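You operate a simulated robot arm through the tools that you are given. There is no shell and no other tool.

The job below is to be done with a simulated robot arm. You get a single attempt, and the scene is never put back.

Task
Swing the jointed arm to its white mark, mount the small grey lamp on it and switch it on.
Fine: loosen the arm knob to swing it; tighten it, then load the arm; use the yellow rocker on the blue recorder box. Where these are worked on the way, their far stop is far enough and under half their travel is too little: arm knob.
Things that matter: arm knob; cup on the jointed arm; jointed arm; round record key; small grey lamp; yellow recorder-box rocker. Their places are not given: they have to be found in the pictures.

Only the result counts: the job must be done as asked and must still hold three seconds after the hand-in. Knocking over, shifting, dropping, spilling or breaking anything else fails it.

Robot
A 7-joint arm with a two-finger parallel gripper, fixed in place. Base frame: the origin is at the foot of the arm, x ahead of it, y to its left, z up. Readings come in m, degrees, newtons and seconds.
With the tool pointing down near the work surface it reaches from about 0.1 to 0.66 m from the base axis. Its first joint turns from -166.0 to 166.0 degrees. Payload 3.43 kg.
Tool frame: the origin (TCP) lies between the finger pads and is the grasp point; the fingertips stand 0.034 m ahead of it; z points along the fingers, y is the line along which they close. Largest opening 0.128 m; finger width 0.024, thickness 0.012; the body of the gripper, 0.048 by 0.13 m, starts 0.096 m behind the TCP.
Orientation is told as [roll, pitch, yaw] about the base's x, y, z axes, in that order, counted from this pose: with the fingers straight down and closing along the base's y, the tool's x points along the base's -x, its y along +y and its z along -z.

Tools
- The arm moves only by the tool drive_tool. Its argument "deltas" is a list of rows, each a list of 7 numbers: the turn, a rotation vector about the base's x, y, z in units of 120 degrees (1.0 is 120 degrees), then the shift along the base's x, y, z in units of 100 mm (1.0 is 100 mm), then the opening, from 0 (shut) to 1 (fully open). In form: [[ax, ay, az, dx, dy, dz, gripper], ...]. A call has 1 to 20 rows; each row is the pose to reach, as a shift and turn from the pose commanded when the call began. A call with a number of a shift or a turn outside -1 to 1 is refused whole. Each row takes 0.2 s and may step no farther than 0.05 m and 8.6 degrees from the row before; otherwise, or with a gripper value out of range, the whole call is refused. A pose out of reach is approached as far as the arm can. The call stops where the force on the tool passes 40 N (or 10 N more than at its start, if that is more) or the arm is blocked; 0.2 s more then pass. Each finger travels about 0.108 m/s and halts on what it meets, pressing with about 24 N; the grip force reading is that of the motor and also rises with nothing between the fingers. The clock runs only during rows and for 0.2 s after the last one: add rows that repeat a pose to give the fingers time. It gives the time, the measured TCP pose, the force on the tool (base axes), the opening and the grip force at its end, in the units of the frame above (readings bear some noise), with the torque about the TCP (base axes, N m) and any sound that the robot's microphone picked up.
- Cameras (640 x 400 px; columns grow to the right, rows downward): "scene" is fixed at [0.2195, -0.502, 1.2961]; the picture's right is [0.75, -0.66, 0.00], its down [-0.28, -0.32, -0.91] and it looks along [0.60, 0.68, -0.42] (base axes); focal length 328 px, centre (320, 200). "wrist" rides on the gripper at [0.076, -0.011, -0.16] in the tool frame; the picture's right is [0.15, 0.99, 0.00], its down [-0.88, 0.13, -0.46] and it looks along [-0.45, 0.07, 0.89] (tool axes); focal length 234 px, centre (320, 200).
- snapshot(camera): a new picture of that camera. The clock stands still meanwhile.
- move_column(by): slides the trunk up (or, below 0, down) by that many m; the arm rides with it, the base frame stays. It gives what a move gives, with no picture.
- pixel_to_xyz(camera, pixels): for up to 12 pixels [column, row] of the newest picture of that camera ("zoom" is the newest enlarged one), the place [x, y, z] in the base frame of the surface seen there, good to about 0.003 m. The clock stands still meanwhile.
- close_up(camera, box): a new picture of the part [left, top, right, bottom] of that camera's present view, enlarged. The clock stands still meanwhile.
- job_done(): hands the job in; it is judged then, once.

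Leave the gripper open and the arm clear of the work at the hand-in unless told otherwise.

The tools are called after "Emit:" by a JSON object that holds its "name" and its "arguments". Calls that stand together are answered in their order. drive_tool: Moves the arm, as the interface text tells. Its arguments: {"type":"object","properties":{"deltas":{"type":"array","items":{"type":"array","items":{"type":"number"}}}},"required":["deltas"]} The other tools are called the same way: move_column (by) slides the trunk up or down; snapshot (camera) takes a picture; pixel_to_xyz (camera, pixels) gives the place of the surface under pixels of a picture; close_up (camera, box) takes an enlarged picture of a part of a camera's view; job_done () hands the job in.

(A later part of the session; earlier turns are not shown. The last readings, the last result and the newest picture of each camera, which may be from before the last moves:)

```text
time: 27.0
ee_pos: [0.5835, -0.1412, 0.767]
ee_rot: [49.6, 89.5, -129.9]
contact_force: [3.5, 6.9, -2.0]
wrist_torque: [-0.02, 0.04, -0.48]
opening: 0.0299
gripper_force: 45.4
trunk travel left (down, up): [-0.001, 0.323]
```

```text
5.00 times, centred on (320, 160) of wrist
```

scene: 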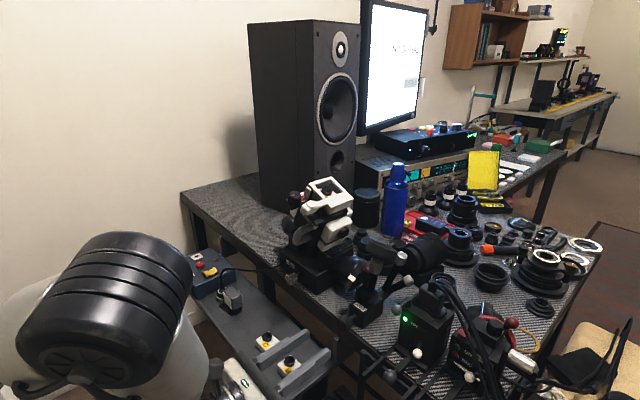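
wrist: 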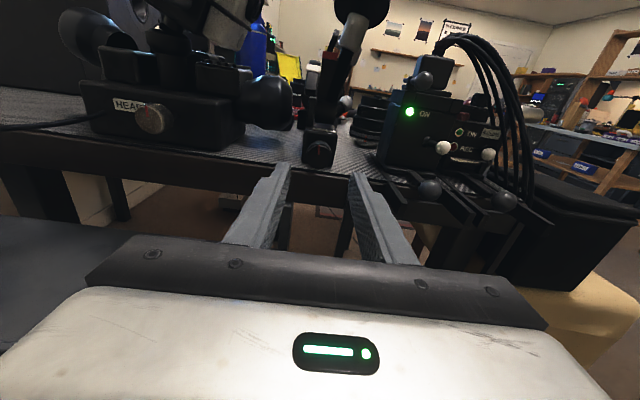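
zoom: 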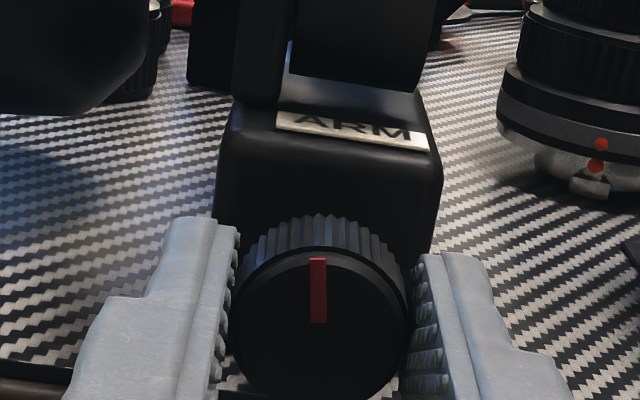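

Good grip with only ~7 N side force. Now I turn −48° about x (counter-clockwise seen from the robot) and read the torque.

Emit:
{"name": "drive_tool", "arguments": {"deltas": [[-0.05, 0, 0, 0, 0, 0, 0.1], [-0.1, 0, 0, 0, 0, 0, 0.1], [-0.15, 0, 0, 0, 0, 0, 0.1], [-0.2, 0, 0, 0, 0, 0, 0.1], [-0.25, 0, 0, 0, 0, 0, 0.1], [-0.3, 0, 0, 0, 0, 0, 0.1], [-0.35, 0, 0, 0, 0, 0, 0.1], [-0.4, 0, 0, 0, 0, 0, 0.1]]}}

Emit:
{"name": "close_up", "arguments": {"camera": "wrist", "box": [270, 120, 370, 200]}}

Emit:
{"name": "close_up", "arguments": {"camera": "scene", "box": [310, 220, 400, 340]}}

```text
time: 28.8
ee_pos: [0.5821, -0.139, 0.7672]
ee_rot: [89.5, 41.5, -90.3]
contact_force: [13.0, 15.2, -1.7]
wrist_torque: [0.02, -0.38, -0.1]
opening: 0.03
gripper_force: 45.3
trunk travel left (down, up): [-0.001, 0.323]
```

```text
5.00 times, centred on (320, 160) of wrist
```

zoom: 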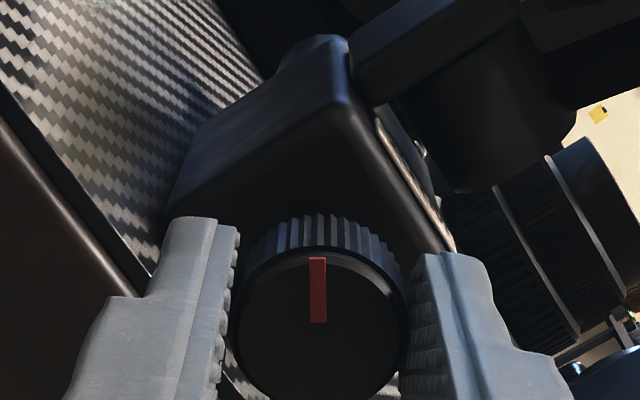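

```text
3.33 times, centred on (355, 280) of scene
```

zoom: 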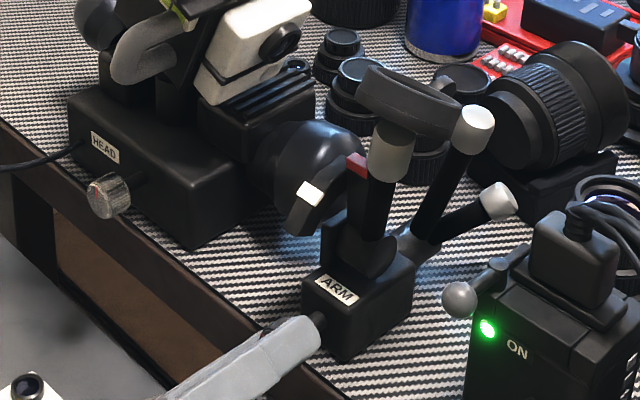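

The knob turned with the hand (line still aligned with the fingers), with almost no torque. Before the fingers go vertical I check the table rail's height and edge below the knob.

Emit:
{"name": "close_up", "arguments": {"camera": "scene", "box": [320, 300, 380, 350]}}

Emit:
{"name": "pixel_to_xyz", "arguments": {"camera": "zoom", "pixels": [[100, 80], [130, 110], [160, 150], [200, 190], [450, 330], [480, 360], [440, 350], [420, 340], [520, 385], [60, 60], [90, 100], [120, 150]]}}

```text
8.00 times, centred on (350, 325) of scene
```

zoom: 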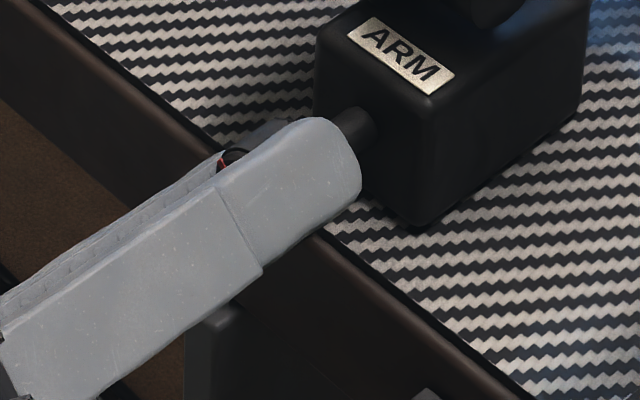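

```text
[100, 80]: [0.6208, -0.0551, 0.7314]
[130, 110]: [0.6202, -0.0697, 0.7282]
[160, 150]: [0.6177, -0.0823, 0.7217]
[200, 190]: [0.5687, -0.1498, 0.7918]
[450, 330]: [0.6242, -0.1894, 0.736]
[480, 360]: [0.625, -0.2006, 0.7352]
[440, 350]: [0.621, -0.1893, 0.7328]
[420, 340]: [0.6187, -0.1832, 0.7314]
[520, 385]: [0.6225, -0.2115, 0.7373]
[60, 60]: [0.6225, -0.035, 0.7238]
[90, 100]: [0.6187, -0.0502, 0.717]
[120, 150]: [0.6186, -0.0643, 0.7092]
```

The table's front face is at x≈0.619, and the fingertips end at ≈0.616, so they clear it. I continue turning another −84°.

Emit:
{"name": "drive_tool", "arguments": {"deltas": [[-0.07, 0, 0, -0.02, 0.015, 0, 0.1], [-0.14, 0, 0, -0.02, 0.015, 0, 0.1], [-0.21, 0, 0, -0.02, 0.015, 0, 0.1], [-0.28, 0, 0, -0.02, 0.015, 0, 0.1], [-0.35, 0, 0, -0.02, 0.015, 0, 0.1], [-0.42, 0, 0, -0.02, 0.015, 0, 0.1], [-0.49, 0, 0, -0.02, 0.015, 0, 0.1], [-0.56, 0, 0, -0.02, 0.015, 0, 0.1], [-0.63, 0, 0, -0.02, 0.015, 0, 0.1], [-0.7, 0, 0, -0.02, 0.015, 0, 0.1]]}}

Emit:
{"name": "close_up", "arguments": {"camera": "wrist", "box": [270, 120, 370, 200]}}

Emit:
{"name": "close_up", "arguments": {"camera": "scene", "box": [310, 220, 400, 340]}}

```text
time: 31.0
ee_pos: [0.5803, -0.1394, 0.7663]
ee_rot: [89.9, -42.6, -90.4]
contact_force: [-3.5, -3.7, -8.7]
wrist_torque: [0.13, -0.14, 0.13]
opening: 0.0296
gripper_force: 45.4
trunk travel left (down, up): [-0.001, 0.323]
```

```text
5.00 times, centred on (320, 160) of wrist
```

zoom: 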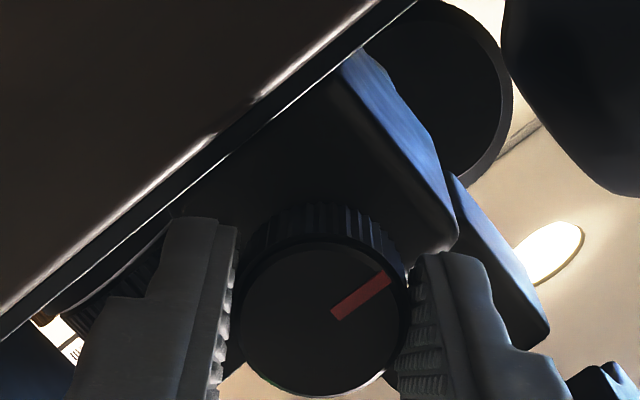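

```text
3.33 times, centred on (355, 280) of scene
```

zoom: 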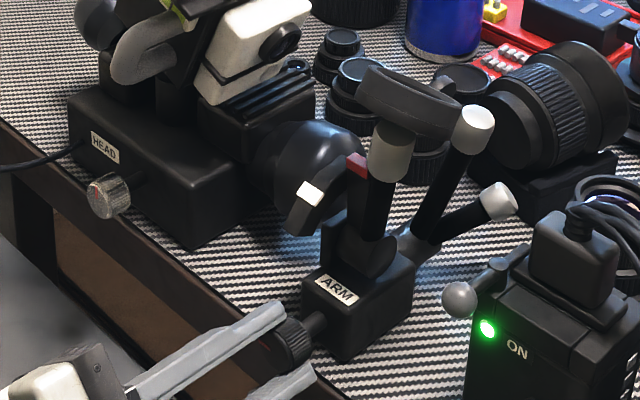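

The knob slipped in the fingers at the end: the red line now lags ~60°, so the knob stopped at roughly 72° counter-clockwise – its far stop. I release, back away and check.

Emit:
{"name": "drive_tool", "arguments": {"deltas": [[0, 0, 0, 0, 0, 0, 0.25], [0, 0, 0, 0, 0, 0, 0.36], [0, 0, 0, 0, 0, 0, 0.36], [0, 0, 0, -0.2, 0, 0, 0.36], [0, 0, 0, -0.4, 0, 0, 0.36], [0.07, 0, 0, -0.6, 0, 0, 0.36], [0.14, 0, 0, -0.8, 0, 0, 0.36], [0.21, 0, 0, -0.8, 0, 0, 0.36], [0.28, 0, 0, -0.8, 0, 0, 0.36], [0.35, 0, 0, -0.8, 0, 0, 0.36], [0.42, 0, 0, -0.8, 0, 0, 0.36], [0.49, 0, 0, -0.8, 0, 0, 0.36], [0.56, 0, 0, -0.8, 0, 0, 0.36], [0.63, 0, 0, -0.8, 0, 0, 0.36], [0.7, 0, 0, -0.8, 0, 0, 0.36], [0.77, 0, 0, -0.8, 0, 0, 0.36], [0.84, 0, 0, -0.8, 0, 0, 0.36], [0.91, 0, 0, -0.8, 0, 0, 0.36], [0.98, 0, 0, -0.8, 0, 0, 0.36]]}}

Emit:
{"name": "drive_tool", "arguments": {"deltas": [[0.06, 0, 0, 0, 0, 0, 0.36], [0.125, 0, 0, 0, 0, 0, 0.36], [0.125, 0, 0, 0, 0, 0, 0.36]]}}

Emit:
{"name": "close_up", "arguments": {"camera": "wrist", "box": [260, 0, 400, 200]}}

Emit:
{"name": "close_up", "arguments": {"camera": "wrist", "box": [295, 125, 345, 175]}}

```text
time: 35.0
ee_pos: [0.5008, -0.1395, 0.7662]
ee_rot: [88.5, 75.3, -91.3]
contact_force: [0.4, 0.5, -0.4]
wrist_torque: [0.04, -0.01, 0.03]
opening: 0.0461
gripper_force: 0.0
trunk travel left (down, up): [-0.001, 0.323]
```

```text
time: 35.8
ee_pos: [0.5001, -0.1387, 0.767]
ee_rot: [-39.5, 89.6, 140.8]
contact_force: [0.9, -0.3, -0.8]
wrist_torque: [0.0, -0.06, 0.03]
opening: 0.0462
gripper_force: 0.1
trunk travel left (down, up): [-0.001, 0.323]
```

```text
2.00 times, centred on (330, 100) of wrist
```

zoom: 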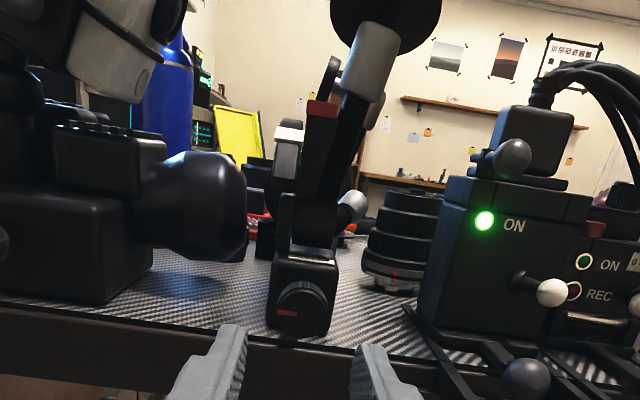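

```text
8.00 times, centred on (320, 150) of wrist
```

zoom: 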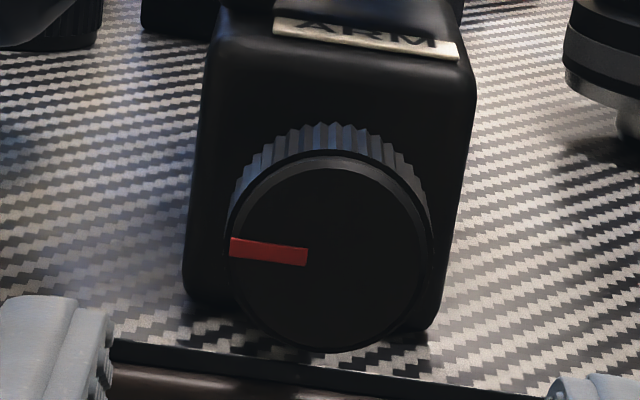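

The red line now lies at 9 o'clock: knob loosened to its stop, and the arm still stands in place. Now I raise the trunk ~0.13 m to bring the hand level with the arm's grey neck.

Emit:
{"name": "move_column", "arguments": {"by": 0.13}}

Emit:
{"name": "snapshot", "arguments": {"camera": "wrist"}}

Emit:
{"name": "close_up", "arguments": {"camera": "wrist", "box": [270, 60, 370, 200]}}

```text
time: 37.4
ee_pos: [0.5006, -0.1382, 0.8965]
ee_rot: [-28.5, 89.6, 151.6]
contact_force: [0.7, 0.0, -0.3]
wrist_torque: [0.01, 0.02, 0.03]
opening: 0.0461
gripper_force: 0.1
trunk travel left (down, up): [-0.131, 0.193]
```

```text
taken
```

wrist: 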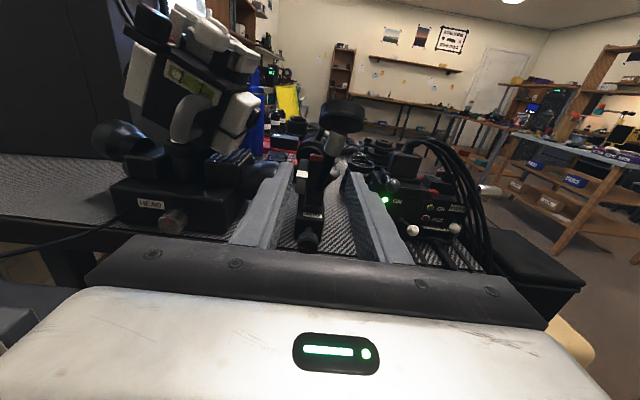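

```text
2.86 times, centred on (320, 130) of wrist
```

zoom: 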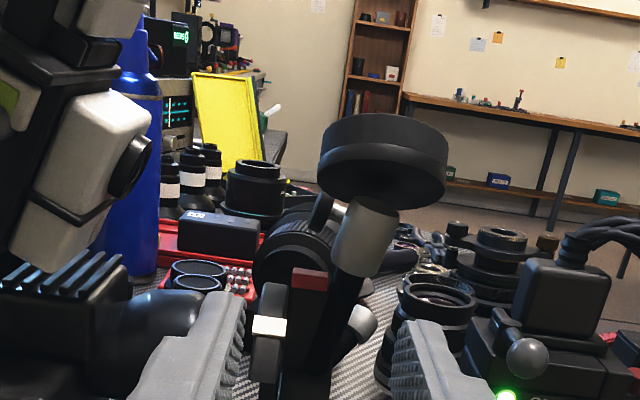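

Now I see the cup, grey neck, red pointer and white mark from the front. I enlarge and measure them.

Emit:
{"name": "close_up", "arguments": {"camera": "wrist", "box": [290, 90, 380, 190]}}

Emit:
{"name": "pixel_to_xyz", "arguments": {"camera": "wrist", "pixels": [[334, 130], [333, 140], [331, 150], [338, 145], [327, 145], [316, 153], [303, 173], [320, 117], [363, 117], [341, 118], [330, 170], [325, 165]]}}

```text
4.00 times, centred on (335, 140) of wrist
```

zoom: 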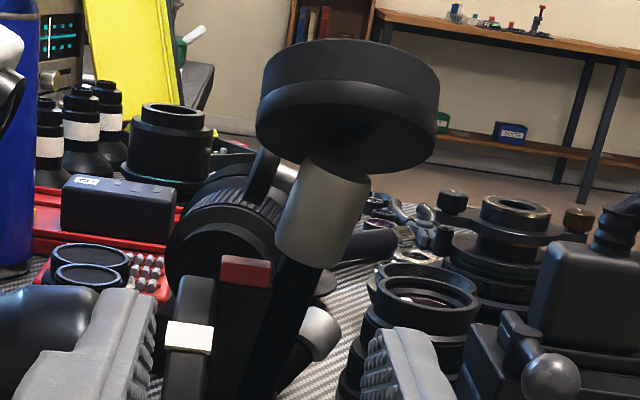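

```text
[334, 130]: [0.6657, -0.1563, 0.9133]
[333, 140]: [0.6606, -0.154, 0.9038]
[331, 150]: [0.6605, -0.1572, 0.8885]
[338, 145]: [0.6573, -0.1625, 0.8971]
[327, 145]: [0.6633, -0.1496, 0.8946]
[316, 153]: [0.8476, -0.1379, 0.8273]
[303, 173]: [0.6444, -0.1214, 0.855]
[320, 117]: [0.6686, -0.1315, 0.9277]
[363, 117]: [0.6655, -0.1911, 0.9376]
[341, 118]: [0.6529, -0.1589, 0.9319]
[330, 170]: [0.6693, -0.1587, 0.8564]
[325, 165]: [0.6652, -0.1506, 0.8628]
```

The cup (about 0.06 m across) is centred near (0.674, −0.161, 0.924), tilted ~27° away from me. I'll grip it across its rim with the fingers parallel to its plane. First: open to ~0.09 m, pitch the hand 27° down and go to a stand-off point in front.

Emit:
{"name": "drive_tool", "arguments": {"deltas": [[0, 0.05, 0, 0.1, -0.06, 0.2, 0.5], [0, 0.1, 0, 0.2, -0.12, 0.4, 0.7], [0, 0.15, 0, 0.4, -0.18, 0.6, 0.7], [0, 0.2, 0, 0.6, -0.23, 0.69, 0.7], [0, 0.225, 0, 0.8, -0.23, 0.69, 0.7], [0, 0.225, 0, 0.9, -0.23, 0.69, 0.7], [0, 0.225, 0, 0.9, -0.23, 0.69, 0.7]]}}

Emit:
{"name": "snapshot", "arguments": {"camera": "wrist"}}

Emit:
{"name": "close_up", "arguments": {"camera": "scene", "box": [290, 200, 430, 340]}}

```text
time: 39.0
ee_pos: [0.5916, -0.1624, 0.9659]
ee_rot: [-0.6, 62.6, 179.6]
contact_force: [0.4, -0.2, 0.3]
wrist_torque: [-0.01, -0.01, -0.01]
opening: 0.0899
gripper_force: 0.0
trunk travel left (down, up): [-0.131, 0.193]
```

```text
taken
```

wrist: 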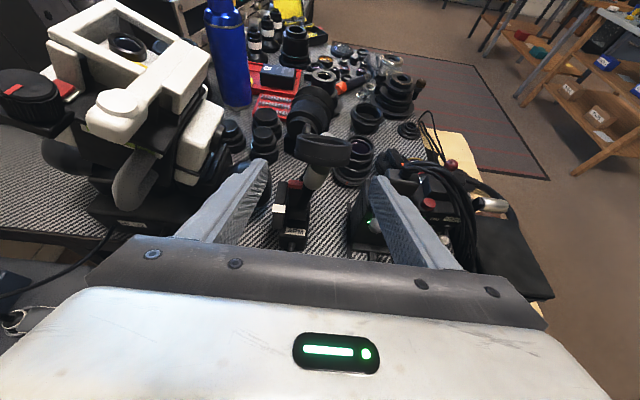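

```text
2.86 times, centred on (360, 270) of scene
```

zoom: 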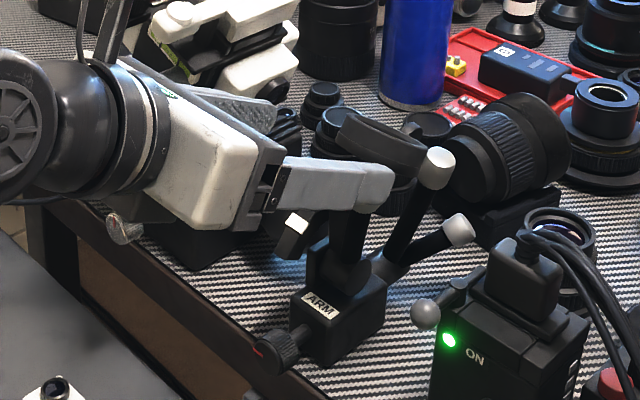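

Stand-off reached; the cup (wrist 322,150) sits between the fingertips. I measure its rim from this view.

Emit:
{"name": "close_up", "arguments": {"camera": "wrist", "box": [270, 110, 370, 210]}}

Emit:
{"name": "pixel_to_xyz", "arguments": {"camera": "wrist", "pixels": [[297, 147], [322, 158], [348, 147], [322, 138], [300, 136], [346, 140], [322, 131], [315, 177], [294, 184], [279, 209], [310, 190], [322, 148]]}}

```text
4.00 times, centred on (320, 160) of wrist
```

zoom: 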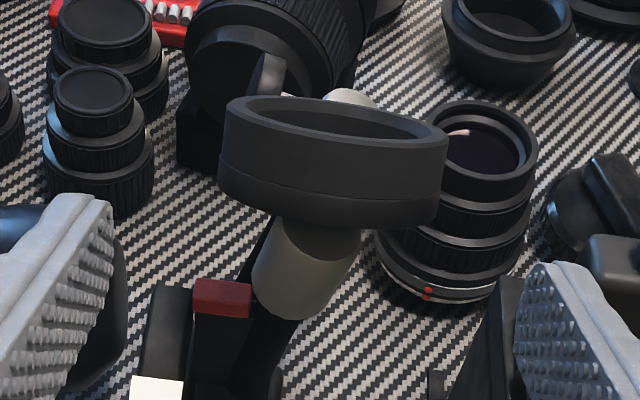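

```text
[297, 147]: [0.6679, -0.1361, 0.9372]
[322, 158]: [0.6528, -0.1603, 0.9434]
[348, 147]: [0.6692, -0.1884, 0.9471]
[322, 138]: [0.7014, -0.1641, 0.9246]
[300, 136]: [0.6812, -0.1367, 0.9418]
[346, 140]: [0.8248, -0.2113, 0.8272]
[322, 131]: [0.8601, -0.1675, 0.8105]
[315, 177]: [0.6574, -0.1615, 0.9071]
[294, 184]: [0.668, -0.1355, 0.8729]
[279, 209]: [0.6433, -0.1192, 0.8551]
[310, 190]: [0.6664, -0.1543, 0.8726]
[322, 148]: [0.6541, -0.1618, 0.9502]
```

The rim spans y −0.133…−0.191, rim top from (0.655, z 0.951) to (0.703, z 0.925). I slide in along the finger direction to put the cup between the pads (fingers still open).

Emit:
{"name": "drive_tool", "arguments": {"deltas": [[0, 0, 0, 0.2, 0, -0.08, 0.7], [0, 0, 0, 0.4, 0, -0.17, 0.7], [0, 0, 0, 0.6, 0, -0.26, 0.7], [0, 0, 0, 0.75, 0, -0.33, 0.7], [0, 0, 0, 0.81, 0, -0.36, 0.7], [0, 0, 0, 0.81, 0, -0.36, 0.7]]}}

Emit:
{"name": "close_up", "arguments": {"camera": "wrist", "box": [230, 110, 410, 250]}}

Emit:
{"name": "close_up", "arguments": {"camera": "scene", "box": [320, 210, 420, 310]}}

```text
time: 40.4
ee_pos: [0.6721, -0.1618, 0.9296]
ee_rot: [-0.6, 62.7, 179.5]
contact_force: [0.1, -0.1, -0.2]
wrist_torque: [-0.01, -0.01, 0.04]
opening: 0.0892
gripper_force: 0.0
trunk travel left (down, up): [-0.131, 0.193]
```

```text
2.86 times, centred on (320, 180) of wrist
```

zoom: 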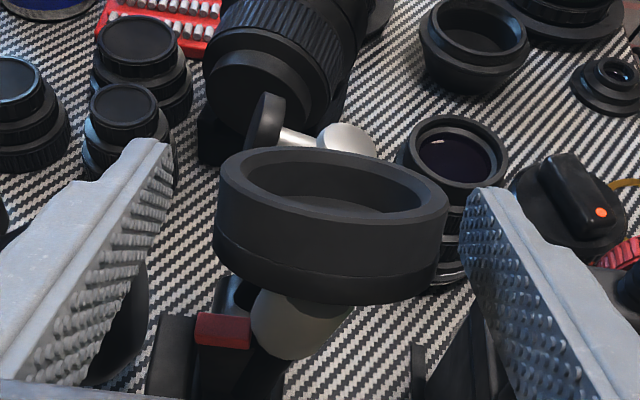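

```text
4.00 times, centred on (370, 260) of scene
```

zoom: 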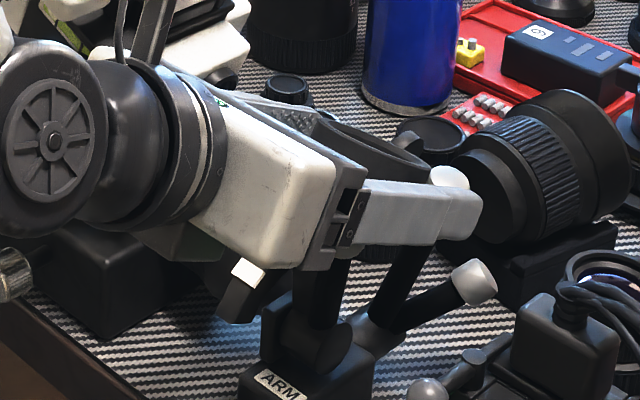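

The cup is centred between the fingers. I close gently on the rim.

Emit:
{"name": "drive_tool", "arguments": {"deltas": [[0, 0, 0, 0, 0, 0, 0.55], [0, 0, 0, 0, 0, 0, 0.45], [0, 0, 0, 0, 0, 0, 0.35], [0, 0, 0, 0, 0, 0, 0.35], [0, 0, 0, 0, 0, 0, 0.35]]}}

```text
time: 41.6
ee_pos: [0.6713, -0.1635, 0.9291]
ee_rot: [-0.6, 62.7, 179.5]
contact_force: [1.1, -11.9, 0.4]
wrist_torque: [-0.42, -0.05, -0.34]
opening: 0.0615
gripper_force: 44.9
trunk travel left (down, up): [-0.131, 0.193]
```

Gripped at 0.0615 m. Now I swing the first 10° toward the robot along the arc about the hinge, correcting y by −1.5 mm.

Emit:
{"name": "drive_tool", "arguments": {"deltas": [[0, 0, 0, 0, -0.015, 0, 0.35], [0, -0.021, 0, -0.053, -0.015, -0.003, 0.35], [0, -0.0417, 0, -0.106, -0.015, -0.01, 0.35], [0, -0.0625, 0, -0.159, -0.015, -0.018, 0.35], [0, -0.0833, 0, -0.211, -0.015, -0.028, 0.35]]}}

Emit:
{"name": "close_up", "arguments": {"camera": "wrist", "box": [230, 110, 410, 250]}}

Emit:
{"name": "close_up", "arguments": {"camera": "scene", "box": [320, 210, 420, 310]}}

```text
time: 42.8
ee_pos: [0.6494, -0.1652, 0.9262]
ee_rot: [-1.0, 72.6, 179.2]
contact_force: [-3.4, -11.0, 1.7]
wrist_torque: [0.38, 0.34, 0.27]
opening: 0.0615
gripper_force: 45.2
trunk travel left (down, up): [-0.131, 0.193]
```

```text
2.86 times, centred on (320, 180) of wrist
```

zoom: 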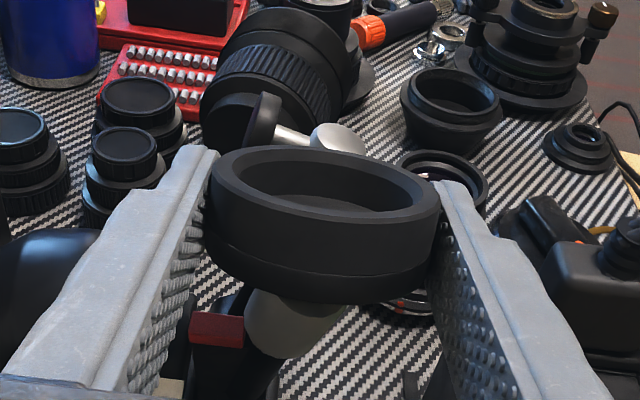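

```text
4.00 times, centred on (370, 260) of scene
```

zoom: 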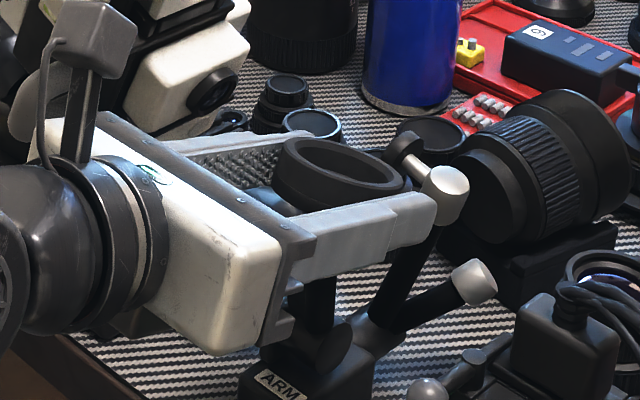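

The arm swings along easily. I continue to about 20°, then 26° of swing.

Emit:
{"name": "drive_tool", "arguments": {"deltas": [[0, -0.0417, 0, -0.103, 0, -0.03, 0.35], [0, -0.0833, 0, -0.203, 0, -0.065, 0.35], [0, -0.108, 0, -0.262, 0, -0.092, 0.35], [0, -0.1333, 0, -0.3185, 0, -0.12, 0.35], [0, -0.1333, 0, -0.3185, 0, -0.12, 0.35]]}}

Emit:
{"name": "close_up", "arguments": {"camera": "wrist", "box": [230, 110, 410, 250]}}

Emit:
{"name": "close_up", "arguments": {"camera": "scene", "box": [320, 210, 420, 310]}}

```text
time: 44.0
ee_pos: [0.6172, -0.1639, 0.9143]
ee_rot: [-9.7, 88.6, 170.6]
contact_force: [-2.6, -9.7, -5.1]
wrist_torque: [-0.06, 0.44, -0.19]
opening: 0.0615
gripper_force: 45.3
trunk travel left (down, up): [-0.131, 0.193]
```

```text
2.86 times, centred on (320, 180) of wrist
```

zoom: 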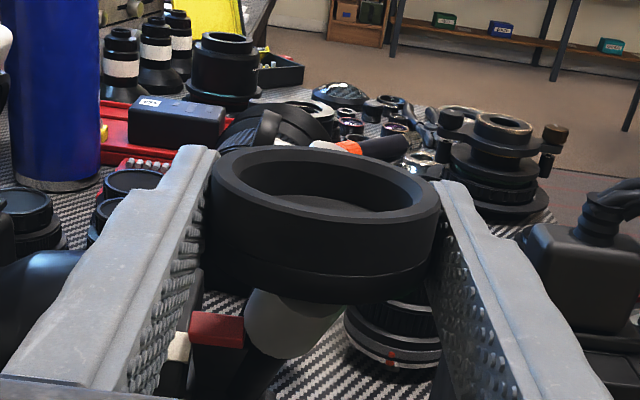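

```text
4.00 times, centred on (370, 260) of scene
```

zoom: 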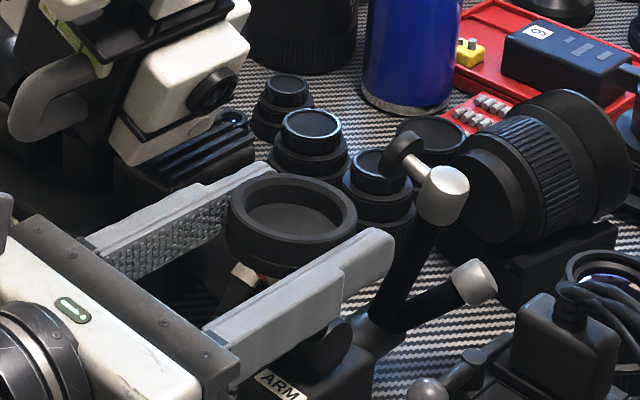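

The red pointer is now nearly beside the white mark (wrist about 283,225). I enlarge to compare and measure.

Emit:
{"name": "close_up", "arguments": {"camera": "wrist", "box": [255, 205, 315, 245]}}

Emit:
{"name": "pixel_to_xyz", "arguments": {"camera": "zoom", "pixels": [[320, 200], [280, 200], [340, 220], [230, 220], [250, 250], [240, 270], [220, 260], [320, 180], [300, 230], [350, 190], [260, 210], [240, 230]]}}

Emit:
{"name": "close_up", "arguments": {"camera": "scene", "box": [335, 255, 375, 285]}}

```text
10.00 times, centred on (285, 225) of wrist
```

zoom: 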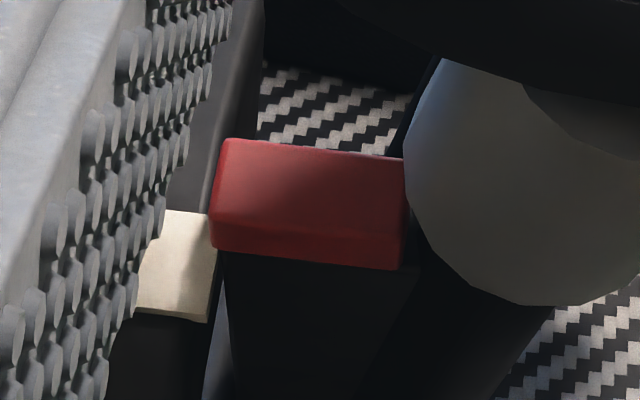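

```text
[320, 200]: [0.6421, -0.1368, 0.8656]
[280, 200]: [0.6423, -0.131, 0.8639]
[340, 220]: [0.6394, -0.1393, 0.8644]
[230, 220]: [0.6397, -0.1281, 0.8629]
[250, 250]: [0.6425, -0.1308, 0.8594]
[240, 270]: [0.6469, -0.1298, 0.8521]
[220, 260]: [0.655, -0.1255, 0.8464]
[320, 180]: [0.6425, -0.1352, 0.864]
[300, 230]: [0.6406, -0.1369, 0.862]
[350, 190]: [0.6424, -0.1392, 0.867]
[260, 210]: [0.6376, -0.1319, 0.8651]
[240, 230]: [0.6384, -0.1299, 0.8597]
```

```text
13.33 times, centred on (355, 270) of scene
```

zoom: 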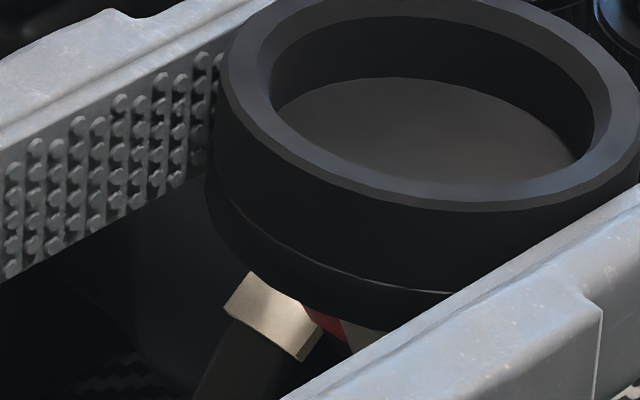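

The pointer is still slightly short. I measure corners of the red pointer and white mark in this view for precise angles.

Emit:
{"name": "close_up", "arguments": {"camera": "wrist", "box": [255, 205, 315, 245]}}

Emit:
{"name": "pixel_to_xyz", "arguments": {"camera": "zoom", "pixels": [[240, 150], [320, 155], [390, 165], [390, 245], [320, 240], [235, 235], [180, 220], [200, 225], [195, 305], [160, 305], [180, 265], [200, 265]]}}

Emit:
{"name": "pixel_to_xyz", "arguments": {"camera": "wrist", "pixels": [[287, 169], [318, 185], [352, 178], [320, 165], [318, 190], [300, 184], [340, 186], [320, 175], [310, 178], [330, 178], [335, 170], [305, 168]]}}

```text
10.00 times, centred on (285, 225) of wrist
```

zoom: 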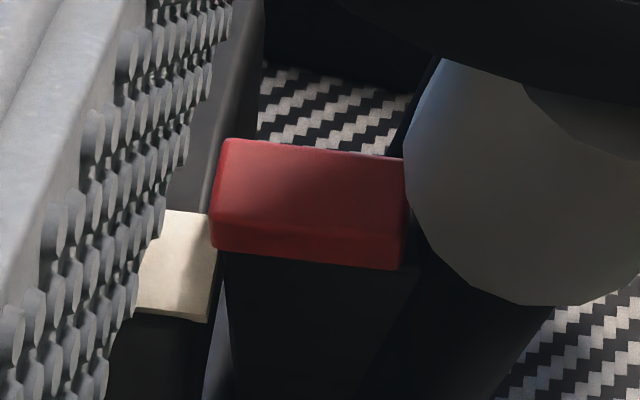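

```text
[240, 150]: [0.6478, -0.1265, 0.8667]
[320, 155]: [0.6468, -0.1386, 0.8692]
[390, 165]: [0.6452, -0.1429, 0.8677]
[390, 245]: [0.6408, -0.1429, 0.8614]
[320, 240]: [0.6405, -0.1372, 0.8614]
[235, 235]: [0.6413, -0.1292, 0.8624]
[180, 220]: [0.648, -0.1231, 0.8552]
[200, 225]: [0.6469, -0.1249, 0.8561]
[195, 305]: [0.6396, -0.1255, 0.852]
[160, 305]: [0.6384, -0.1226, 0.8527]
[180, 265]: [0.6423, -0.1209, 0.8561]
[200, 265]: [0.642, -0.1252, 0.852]
```

```text
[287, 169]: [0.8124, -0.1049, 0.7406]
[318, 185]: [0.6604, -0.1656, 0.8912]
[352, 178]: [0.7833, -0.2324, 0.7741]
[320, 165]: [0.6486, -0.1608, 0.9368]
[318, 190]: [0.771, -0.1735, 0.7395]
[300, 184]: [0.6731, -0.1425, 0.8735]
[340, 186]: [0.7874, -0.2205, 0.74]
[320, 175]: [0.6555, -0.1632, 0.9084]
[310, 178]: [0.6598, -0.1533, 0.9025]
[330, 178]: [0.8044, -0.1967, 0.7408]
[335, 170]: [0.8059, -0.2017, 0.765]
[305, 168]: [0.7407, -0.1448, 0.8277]
```

The red pointer's centre stands at ~30° and the white mark's at ~35.5°, so about 5° more is needed. I swing another 4.5°.

Emit:
{"name": "drive_tool", "arguments": {"deltas": [[0, -0.0125, 0, -0.028, 0, -0.016, 0.35], [0, -0.025, 0, -0.055, 0, -0.033, 0.35], [0, -0.0375, 0, -0.082, 0, -0.049, 0.35], [0, -0.0375, 0, -0.082, 0, -0.049, 0.35]]}}

Emit:
{"name": "close_up", "arguments": {"camera": "wrist", "box": [255, 205, 315, 245]}}

Emit:
{"name": "pixel_to_xyz", "arguments": {"camera": "zoom", "pixels": [[240, 155], [320, 160], [390, 170], [390, 250], [320, 245], [235, 240], [180, 220], [200, 225], [195, 295], [160, 295], [180, 265], [320, 200]]}}

```text
time: 45.0
ee_pos: [0.6093, -0.1636, 0.9095]
ee_rot: [-175.8, 86.8, 4.2]
contact_force: [-6.0, -10.1, -7.4]
wrist_torque: [-0.09, 1.08, 0.08]
opening: 0.0614
gripper_force: 45.3
trunk travel left (down, up): [-0.131, 0.193]
```

```text
10.00 times, centred on (285, 225) of wrist
```

zoom: 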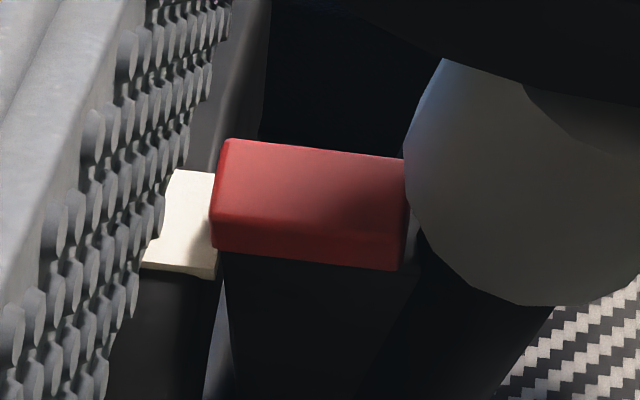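

```text
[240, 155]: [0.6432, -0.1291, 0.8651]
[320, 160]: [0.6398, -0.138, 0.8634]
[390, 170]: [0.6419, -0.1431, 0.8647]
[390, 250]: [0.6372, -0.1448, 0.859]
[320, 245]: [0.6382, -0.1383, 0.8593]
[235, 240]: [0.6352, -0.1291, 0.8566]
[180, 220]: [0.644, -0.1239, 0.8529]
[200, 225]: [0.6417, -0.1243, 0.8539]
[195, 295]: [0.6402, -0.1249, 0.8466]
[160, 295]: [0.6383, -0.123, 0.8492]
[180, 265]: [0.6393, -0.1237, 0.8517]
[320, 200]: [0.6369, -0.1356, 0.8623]
```

The red pointer (≈34.6°) now lines up with the white mark (≈35.5°) within about 1°. I check how level the cup is from the scene camera.

Emit:
{"name": "close_up", "arguments": {"camera": "scene", "box": [325, 235, 385, 285]}}

```text
8.00 times, centred on (355, 260) of scene
```

zoom: 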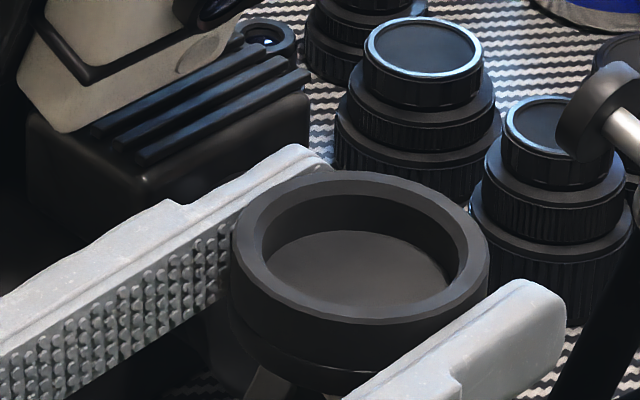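

Emit:
{"name": "pixel_to_xyz", "arguments": {"camera": "zoom", "pixels": [[250, 235], [360, 183], [465, 235], [370, 308], [290, 195], [430, 200], [300, 290], [440, 290], [360, 260], [320, 250], [400, 260], [350, 290]]}}

```text
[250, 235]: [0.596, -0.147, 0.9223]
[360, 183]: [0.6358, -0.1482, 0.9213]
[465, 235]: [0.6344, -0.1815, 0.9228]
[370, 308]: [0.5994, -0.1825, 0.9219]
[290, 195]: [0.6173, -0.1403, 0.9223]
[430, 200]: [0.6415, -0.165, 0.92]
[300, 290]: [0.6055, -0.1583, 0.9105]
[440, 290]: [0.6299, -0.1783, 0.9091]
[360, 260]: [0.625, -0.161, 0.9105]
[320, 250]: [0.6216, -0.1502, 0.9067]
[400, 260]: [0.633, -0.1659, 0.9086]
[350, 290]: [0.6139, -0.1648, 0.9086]
```

The cup's rim is level within about 1.5° at z≈0.922 (floor ≈0.909), centre ≈(0.617, −0.163). I nudge 0.8° more, then open the fingers and see if the arm stays.

Emit:
{"name": "drive_tool", "arguments": {"deltas": [[0, -0.007, 0, -0.014, 0, -0.009, 0.35], [0, -0.007, 0, -0.014, 0, -0.009, 0.35], [0, -0.007, 0, -0.014, 0, -0.009, 0.5], [0, -0.007, 0, -0.014, 0, -0.009, 0.6], [0, -0.007, 0, -0.014, 0, -0.009, 0.7], [0, -0.007, 0, -0.014, 0, -0.009, 0.7]]}}

Emit:
{"name": "close_up", "arguments": {"camera": "wrist", "box": [255, 205, 315, 245]}}

Emit:
{"name": "close_up", "arguments": {"camera": "scene", "box": [325, 235, 385, 285]}}

Emit:
{"name": "pixel_to_xyz", "arguments": {"camera": "zoom", "pixels": [[250, 235], [360, 183], [465, 235], [370, 308], [290, 195], [430, 200], [300, 290], [440, 290], [360, 260], [320, 250], [400, 260], [350, 290]]}}

```text
time: 46.4
ee_pos: [0.608, -0.1636, 0.9094]
ee_rot: [-177.7, 86.0, 2.5]
contact_force: [-0.4, 0.1, 0.3]
wrist_torque: [-0.01, -0.01, 0.01]
opening: 0.0896
gripper_force: 0.1
trunk travel left (down, up): [-0.131, 0.193]
```

```text
10.00 times, centred on (285, 225) of wrist
```

zoom: 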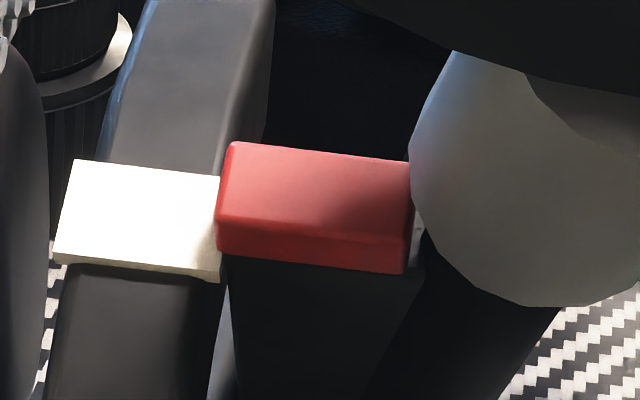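

```text
8.00 times, centred on (355, 260) of scene
```

zoom: 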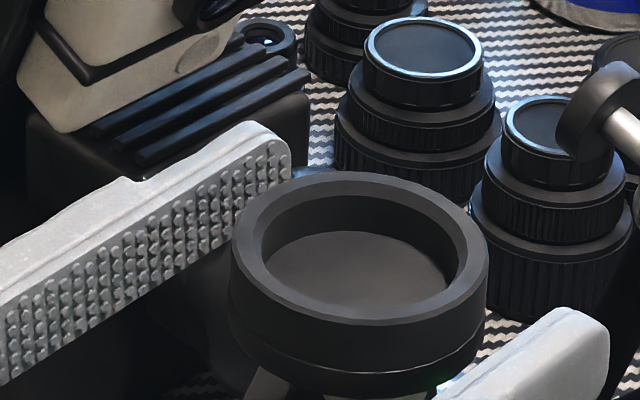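

```text
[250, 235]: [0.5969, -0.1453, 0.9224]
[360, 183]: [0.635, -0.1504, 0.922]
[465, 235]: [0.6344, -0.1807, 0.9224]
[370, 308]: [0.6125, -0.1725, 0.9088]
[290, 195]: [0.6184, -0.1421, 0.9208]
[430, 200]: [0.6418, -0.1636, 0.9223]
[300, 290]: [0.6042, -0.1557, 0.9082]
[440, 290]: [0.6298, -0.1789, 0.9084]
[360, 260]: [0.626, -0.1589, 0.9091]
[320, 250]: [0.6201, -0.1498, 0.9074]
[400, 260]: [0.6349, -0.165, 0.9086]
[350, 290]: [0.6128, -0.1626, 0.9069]
```

The pointer and mark line up, the cup is level, and the arm stays when released. I back straight out, level the hand, narrow the fingers, then go down to tighten the knob.

Emit:
{"name": "drive_tool", "arguments": {"deltas": [[0, 0, 0, -0.25, 0, 0, 0.7], [0, 0, 0, -0.5, 0, 0, 0.7], [0, 0, 0, -0.75, 0, 0, 0.7], [0, 0.0325, 0, -1, 0, 0, 0.7], [0, 0.0325, 0, -1, 0.23, 0, 0.4], [0, 0.0325, 0, -1, 0.23, 0, 0.36], [0, 0.0325, 0, -1, 0.23, 0, 0.36]]}}

Emit:
{"name": "close_up", "arguments": {"camera": "scene", "box": [300, 210, 420, 340]}}

```text
time: 48.0
ee_pos: [0.5093, -0.1399, 0.9106]
ee_rot: [-121.7, 89.8, 58.5]
contact_force: [0.2, 1.0, 0.3]
wrist_torque: [-0.03, -0.03, -0.01]
opening: 0.0462
gripper_force: 0.1
trunk travel left (down, up): [-0.131, 0.193]
```

```text
3.08 times, centred on (360, 275) of scene
```

zoom: 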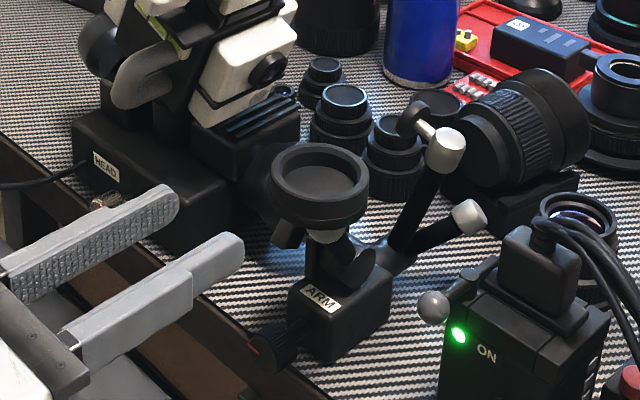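

The arm holds level above. I lower the trunk to the knob's height.

Emit:
{"name": "move_column", "arguments": {"by": -0.13}}

Emit:
{"name": "drive_tool", "arguments": {"deltas": [[0, 0, 0, 0.2, 0, -0.07, 0.36], [0, 0, 0, 0.3, 0, -0.147, 0.36], [0, 0, 0, 0.3, 0, -0.147, 0.36]]}}

Emit:
{"name": "close_up", "arguments": {"camera": "wrist", "box": [270, 120, 370, 200]}}

```text
time: 49.6
ee_pos: [0.508, -0.1417, 0.7804]
ee_rot: [-123.3, 89.8, 56.8]
contact_force: [0.0, -0.8, 0.7]
wrist_torque: [-0.03, -0.03, 0.02]
opening: 0.0463
gripper_force: 0.0
trunk travel left (down, up): [-0.001, 0.323]
```

```text
time: 50.4
ee_pos: [0.5377, -0.1408, 0.7646]
ee_rot: [-122.2, 89.9, 57.9]
contact_force: [-0.5, 0.7, -1.0]
wrist_torque: [0.0, -0.02, -0.03]
opening: 0.046
gripper_force: 0.0
trunk travel left (down, up): [-0.001, 0.323]
```

```text
5.00 times, centred on (320, 160) of wrist
```

zoom: 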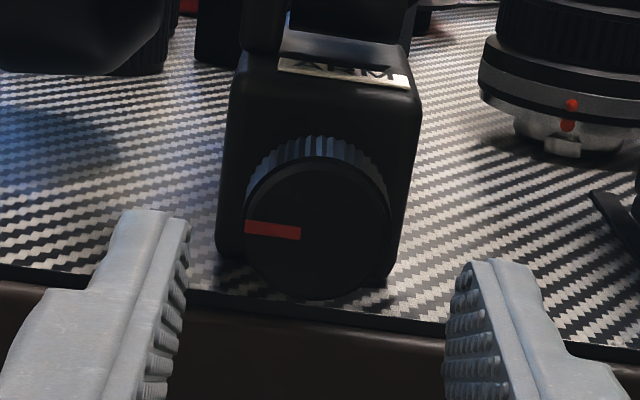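

Aligned with the knob (line at 9 o'clock). I move forward 43 mm and close on it.

Emit:
{"name": "drive_tool", "arguments": {"deltas": [[0, 0, 0, 0.15, 0.01, 0.01, 0.36], [0, 0, 0, 0.3, 0.01, 0.01, 0.36], [0, 0, 0, 0.43, 0.01, 0.01, 0.36], [0, 0, 0, 0.43, 0.01, 0.01, 0.36], [0, 0, 0, 0.43, 0.01, 0.01, 0.25], [0, 0, 0, 0.43, 0.01, 0.01, 0.1], [0, 0, 0, 0.43, 0.01, 0.01, 0.1], [0, 0, 0, 0.43, 0.01, 0.01, 0.1]]}}

```text
time: 52.2
ee_pos: [0.5816, -0.1403, 0.7653]
ee_rot: [-119.7, 89.8, 60.6]
contact_force: [3.2, -1.2, -0.8]
wrist_torque: [0.01, 0.2, -0.63]
opening: 0.0303
gripper_force: 45.2
trunk travel left (down, up): [-0.001, 0.323]
```

Good grip, low forces. I turn +60° about x (clockwise seen from the robot = tightening).

Emit:
{"name": "drive_tool", "arguments": {"deltas": [[0.06, 0, 0, 0, 0, 0, 0.1], [0.12, 0, 0, 0, 0, 0, 0.1], [0.18, 0, 0, 0, 0, 0, 0.1], [0.24, 0, 0, 0, 0, 0, 0.1], [0.3, 0, 0, 0, 0, 0, 0.1], [0.36, 0, 0, 0, 0, 0, 0.1], [0.42, 0, 0, 0, 0, 0, 0.1], [0.48, 0, 0, 0, 0, 0, 0.1], [0.54, 0, 0, 0, 0, 0, 0.1]]}}

Emit:
{"name": "close_up", "arguments": {"camera": "wrist", "box": [270, 120, 370, 200]}}

Emit:
{"name": "close_up", "arguments": {"camera": "scene", "box": [300, 210, 420, 340]}}

```text
time: 54.2
ee_pos: [0.5818, -0.1392, 0.7671]
ee_rot: [-90.2, 24.9, 89.9]
contact_force: [-10.9, -2.7, 1.5]
wrist_torque: [-0.01, 0.53, -0.08]
opening: 0.0301
gripper_force: 45.1
trunk travel left (down, up): [-0.001, 0.323]
```

```text
5.00 times, centred on (320, 160) of wrist
```

zoom: 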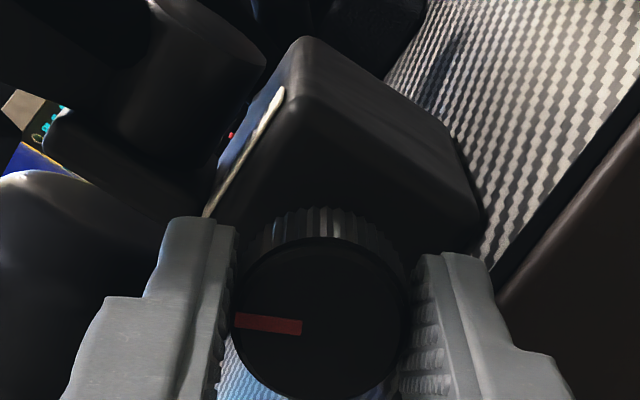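

```text
3.08 times, centred on (360, 275) of scene
```

zoom: 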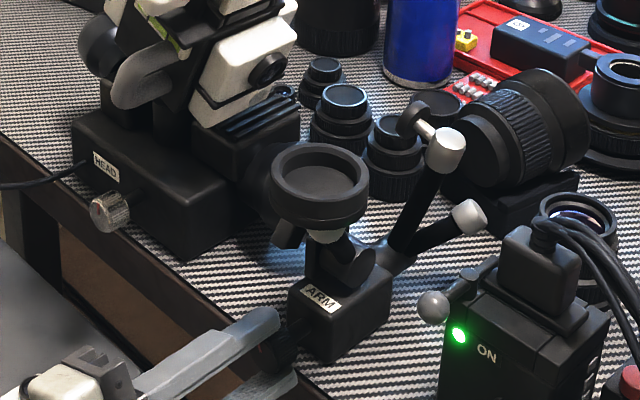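

The knob follows; I continue another +48° until it meets its stop.

Emit:
{"name": "drive_tool", "arguments": {"deltas": [[0.06, 0, 0, 0, 0, 0, 0.1], [0.12, 0, 0, 0, 0, 0, 0.1], [0.18, 0, 0, 0, 0, 0, 0.1], [0.24, 0, 0, 0, 0, 0, 0.1], [0.3, 0, 0, 0, 0, 0, 0.1], [0.36, 0, 0, 0, 0, 0, 0.1], [0.4, 0, 0, 0, 0, 0, 0.1]]}}

Emit:
{"name": "close_up", "arguments": {"camera": "wrist", "box": [270, 120, 370, 200]}}

```text
time: 55.8
ee_pos: [0.5843, -0.1392, 0.7652]
ee_rot: [-90.1, -23.1, 89.9]
contact_force: [0.8, 0.5, -0.3]
wrist_torque: [-0.64, 0.56, 0.13]
opening: 0.03
gripper_force: 45.0
trunk travel left (down, up): [-0.001, 0.323]
```

```text
5.00 times, centred on (320, 160) of wrist
```

zoom: 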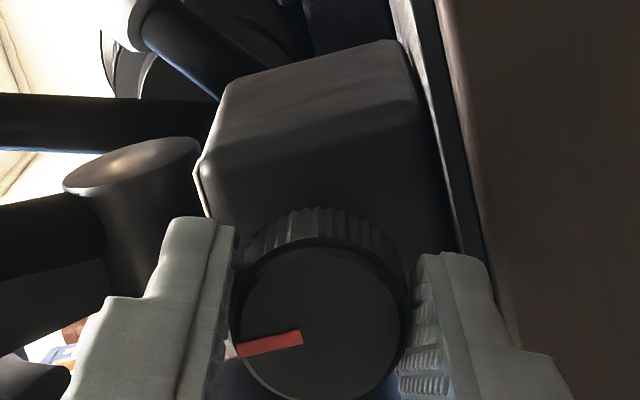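

Torque rose to −0.64 N·m and the line lagged: the knob is at its tight stop. I open only slightly, back out, and then roll the hand back.

Emit:
{"name": "drive_tool", "arguments": {"deltas": [[0, 0, 0, 0, 0, 0, 0.28], [0, 0, 0, 0, 0, 0, 0.28], [0, 0, 0, -0.1, 0, 0, 0.3], [0, 0, 0, -0.3, 0, 0, 0.3], [0, 0, 0, -0.6, 0, 0, 0.36], [0, 0, 0, -0.9, 0, 0, 0.36], [-0.07, 0, 0, -0.9, 0, 0, 0.36], [-0.14, 0, 0, -0.9, 0, 0, 0.36], [-0.21, 0, 0, -0.9, 0, 0, 0.36], [-0.28, 0, 0, -0.9, 0, 0, 0.36], [-0.35, 0, 0, -0.9, 0, 0, 0.36], [-0.42, 0, 0, -0.9, 0, 0, 0.36], [-0.49, 0, 0, -0.9, 0, 0, 0.36], [-0.56, 0, 0, -0.9, 0, 0, 0.36], [-0.63, 0, 0, -0.9, 0, 0, 0.36], [-0.7, 0, 0, -0.9, 0, 0, 0.36], [-0.77, 0, 0, -0.9, 0, 0, 0.36], [-0.84, 0, 0, -0.9, 0, 0, 0.36], [-0.91, 0, 0, -0.9, 0, 0, 0.36], [-0.94, 0, 0, -0.9, 0, 0, 0.36]]}}

Emit:
{"name": "close_up", "arguments": {"camera": "wrist", "box": [260, 0, 400, 200]}}

Emit:
{"name": "close_up", "arguments": {"camera": "wrist", "box": [295, 125, 345, 175]}}

Emit:
{"name": "close_up", "arguments": {"camera": "scene", "box": [300, 210, 420, 340]}}

```text
time: 60.0
ee_pos: [0.4926, -0.1394, 0.7654]
ee_rot: [-164.2, 89.9, 16.0]
contact_force: [0.6, 0.2, -0.4]
wrist_torque: [-0.01, 0.01, -0.02]
opening: 0.0461
gripper_force: 0.1
trunk travel left (down, up): [-0.001, 0.323]
```

```text
2.00 times, centred on (330, 100) of wrist
```

zoom: 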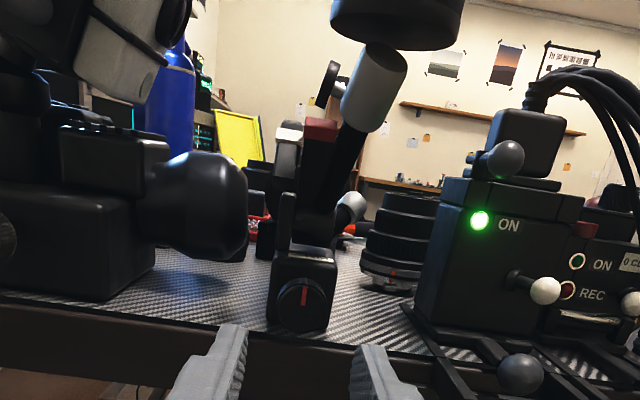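

```text
8.00 times, centred on (320, 150) of wrist
```

zoom: 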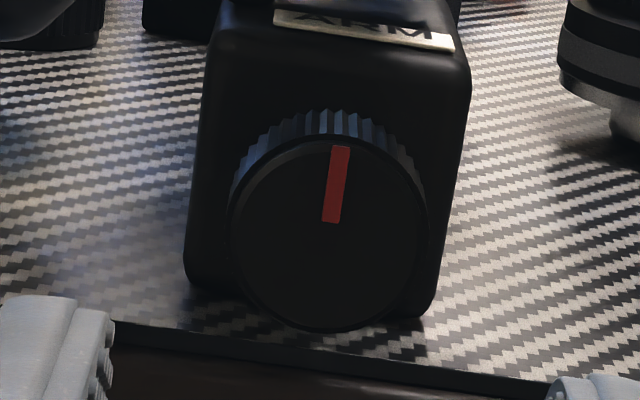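

```text
3.08 times, centred on (360, 275) of scene
```

zoom: 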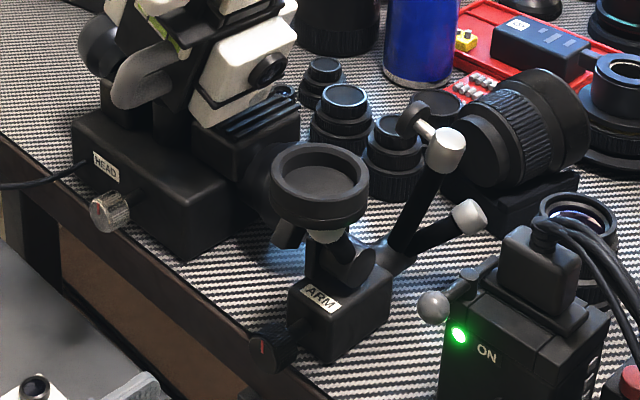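

The knob's line is back at the tight stop and the arm keeps its place at the mark with the cup level. Next the lamp: I raise the trunk 0.1 m, then turn the hand to point down while moving left (+y) toward the shelf.

Emit:
{"name": "move_column", "arguments": {"by": 0.1}}

Emit:
{"name": "drive_tool", "arguments": {"deltas": [[0, 0.07, 0, -0.2, 0.1, 0.1, 0.36], [0, 0.14, 0, -0.4, 0.25, 0.2, 0.36], [0, 0.21, 0, -0.4, 0.4, 0.3, 0.36], [0, 0.28, 0, -0.4, 0.6, 0.4, 0.36], [0, 0.35, 0, -0.4, 0.8, 0.5, 0.36], [0, 0.42, 0, -0.4, 1.0, 0.6, 0.36], [0, 0.49, 0, -0.4, 1.0, 0.6, 0.36], [0, 0.56, 0, -0.4, 1.0, 0.6, 0.36], [0, 0.63, 0, -0.4, 1.0, 0.6, 0.36], [0, 0.7, 0, -0.4, 1.0, 0.6, 0.36], [0, 0.75, 0, -0.4, 1.0, 0.6, 0.36], [0, 0.75, 0, -0.4, 1.0, 0.6, 0.5]]}}

Emit:
{"name": "snapshot", "arguments": {"camera": "wrist"}}

Emit:
{"name": "snapshot", "arguments": {"camera": "scene"}}

```text
time: 61.3
ee_pos: [0.4911, -0.1399, 0.8649]
ee_rot: [-122.0, 89.8, 58.3]
contact_force: [-0.5, -0.8, -0.7]
wrist_torque: [0.01, -0.01, -0.02]
opening: 0.0463
gripper_force: 0.1
trunk travel left (down, up): [-0.101, 0.223]
```

```text
time: 63.9
ee_pos: [0.4513, -0.0392, 0.9267]
ee_rot: [-0.2, 0.0, 179.8]
contact_force: [-0.3, 0.1, -0.6]
wrist_torque: [0.0, -0.01, -0.02]
opening: 0.064
gripper_force: 0.1
out of reach, approached as far as the arm can: row 2, 3, 4, 5, 7
trunk travel left (down, up): [-0.101, 0.223]
```

```text
taken
```

wrist: 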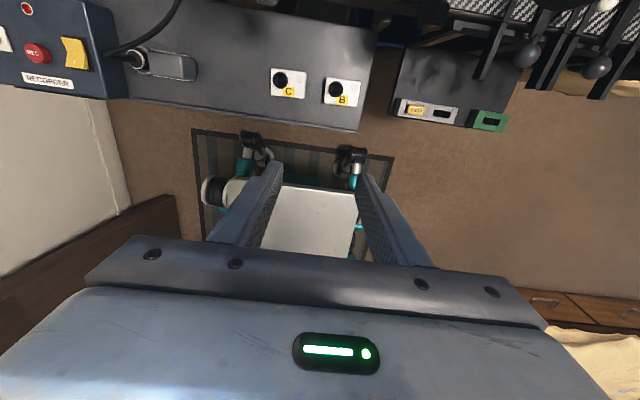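

```text
taken
```

scene: 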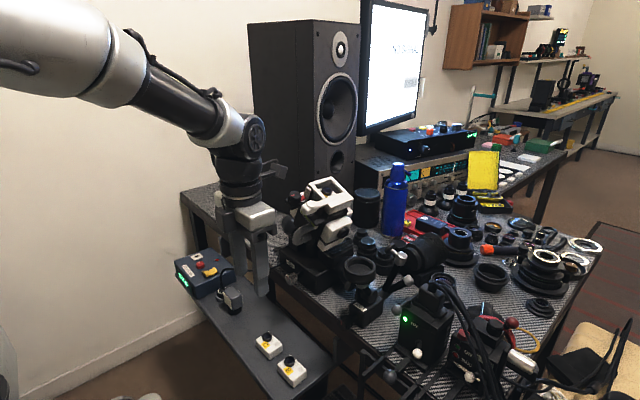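

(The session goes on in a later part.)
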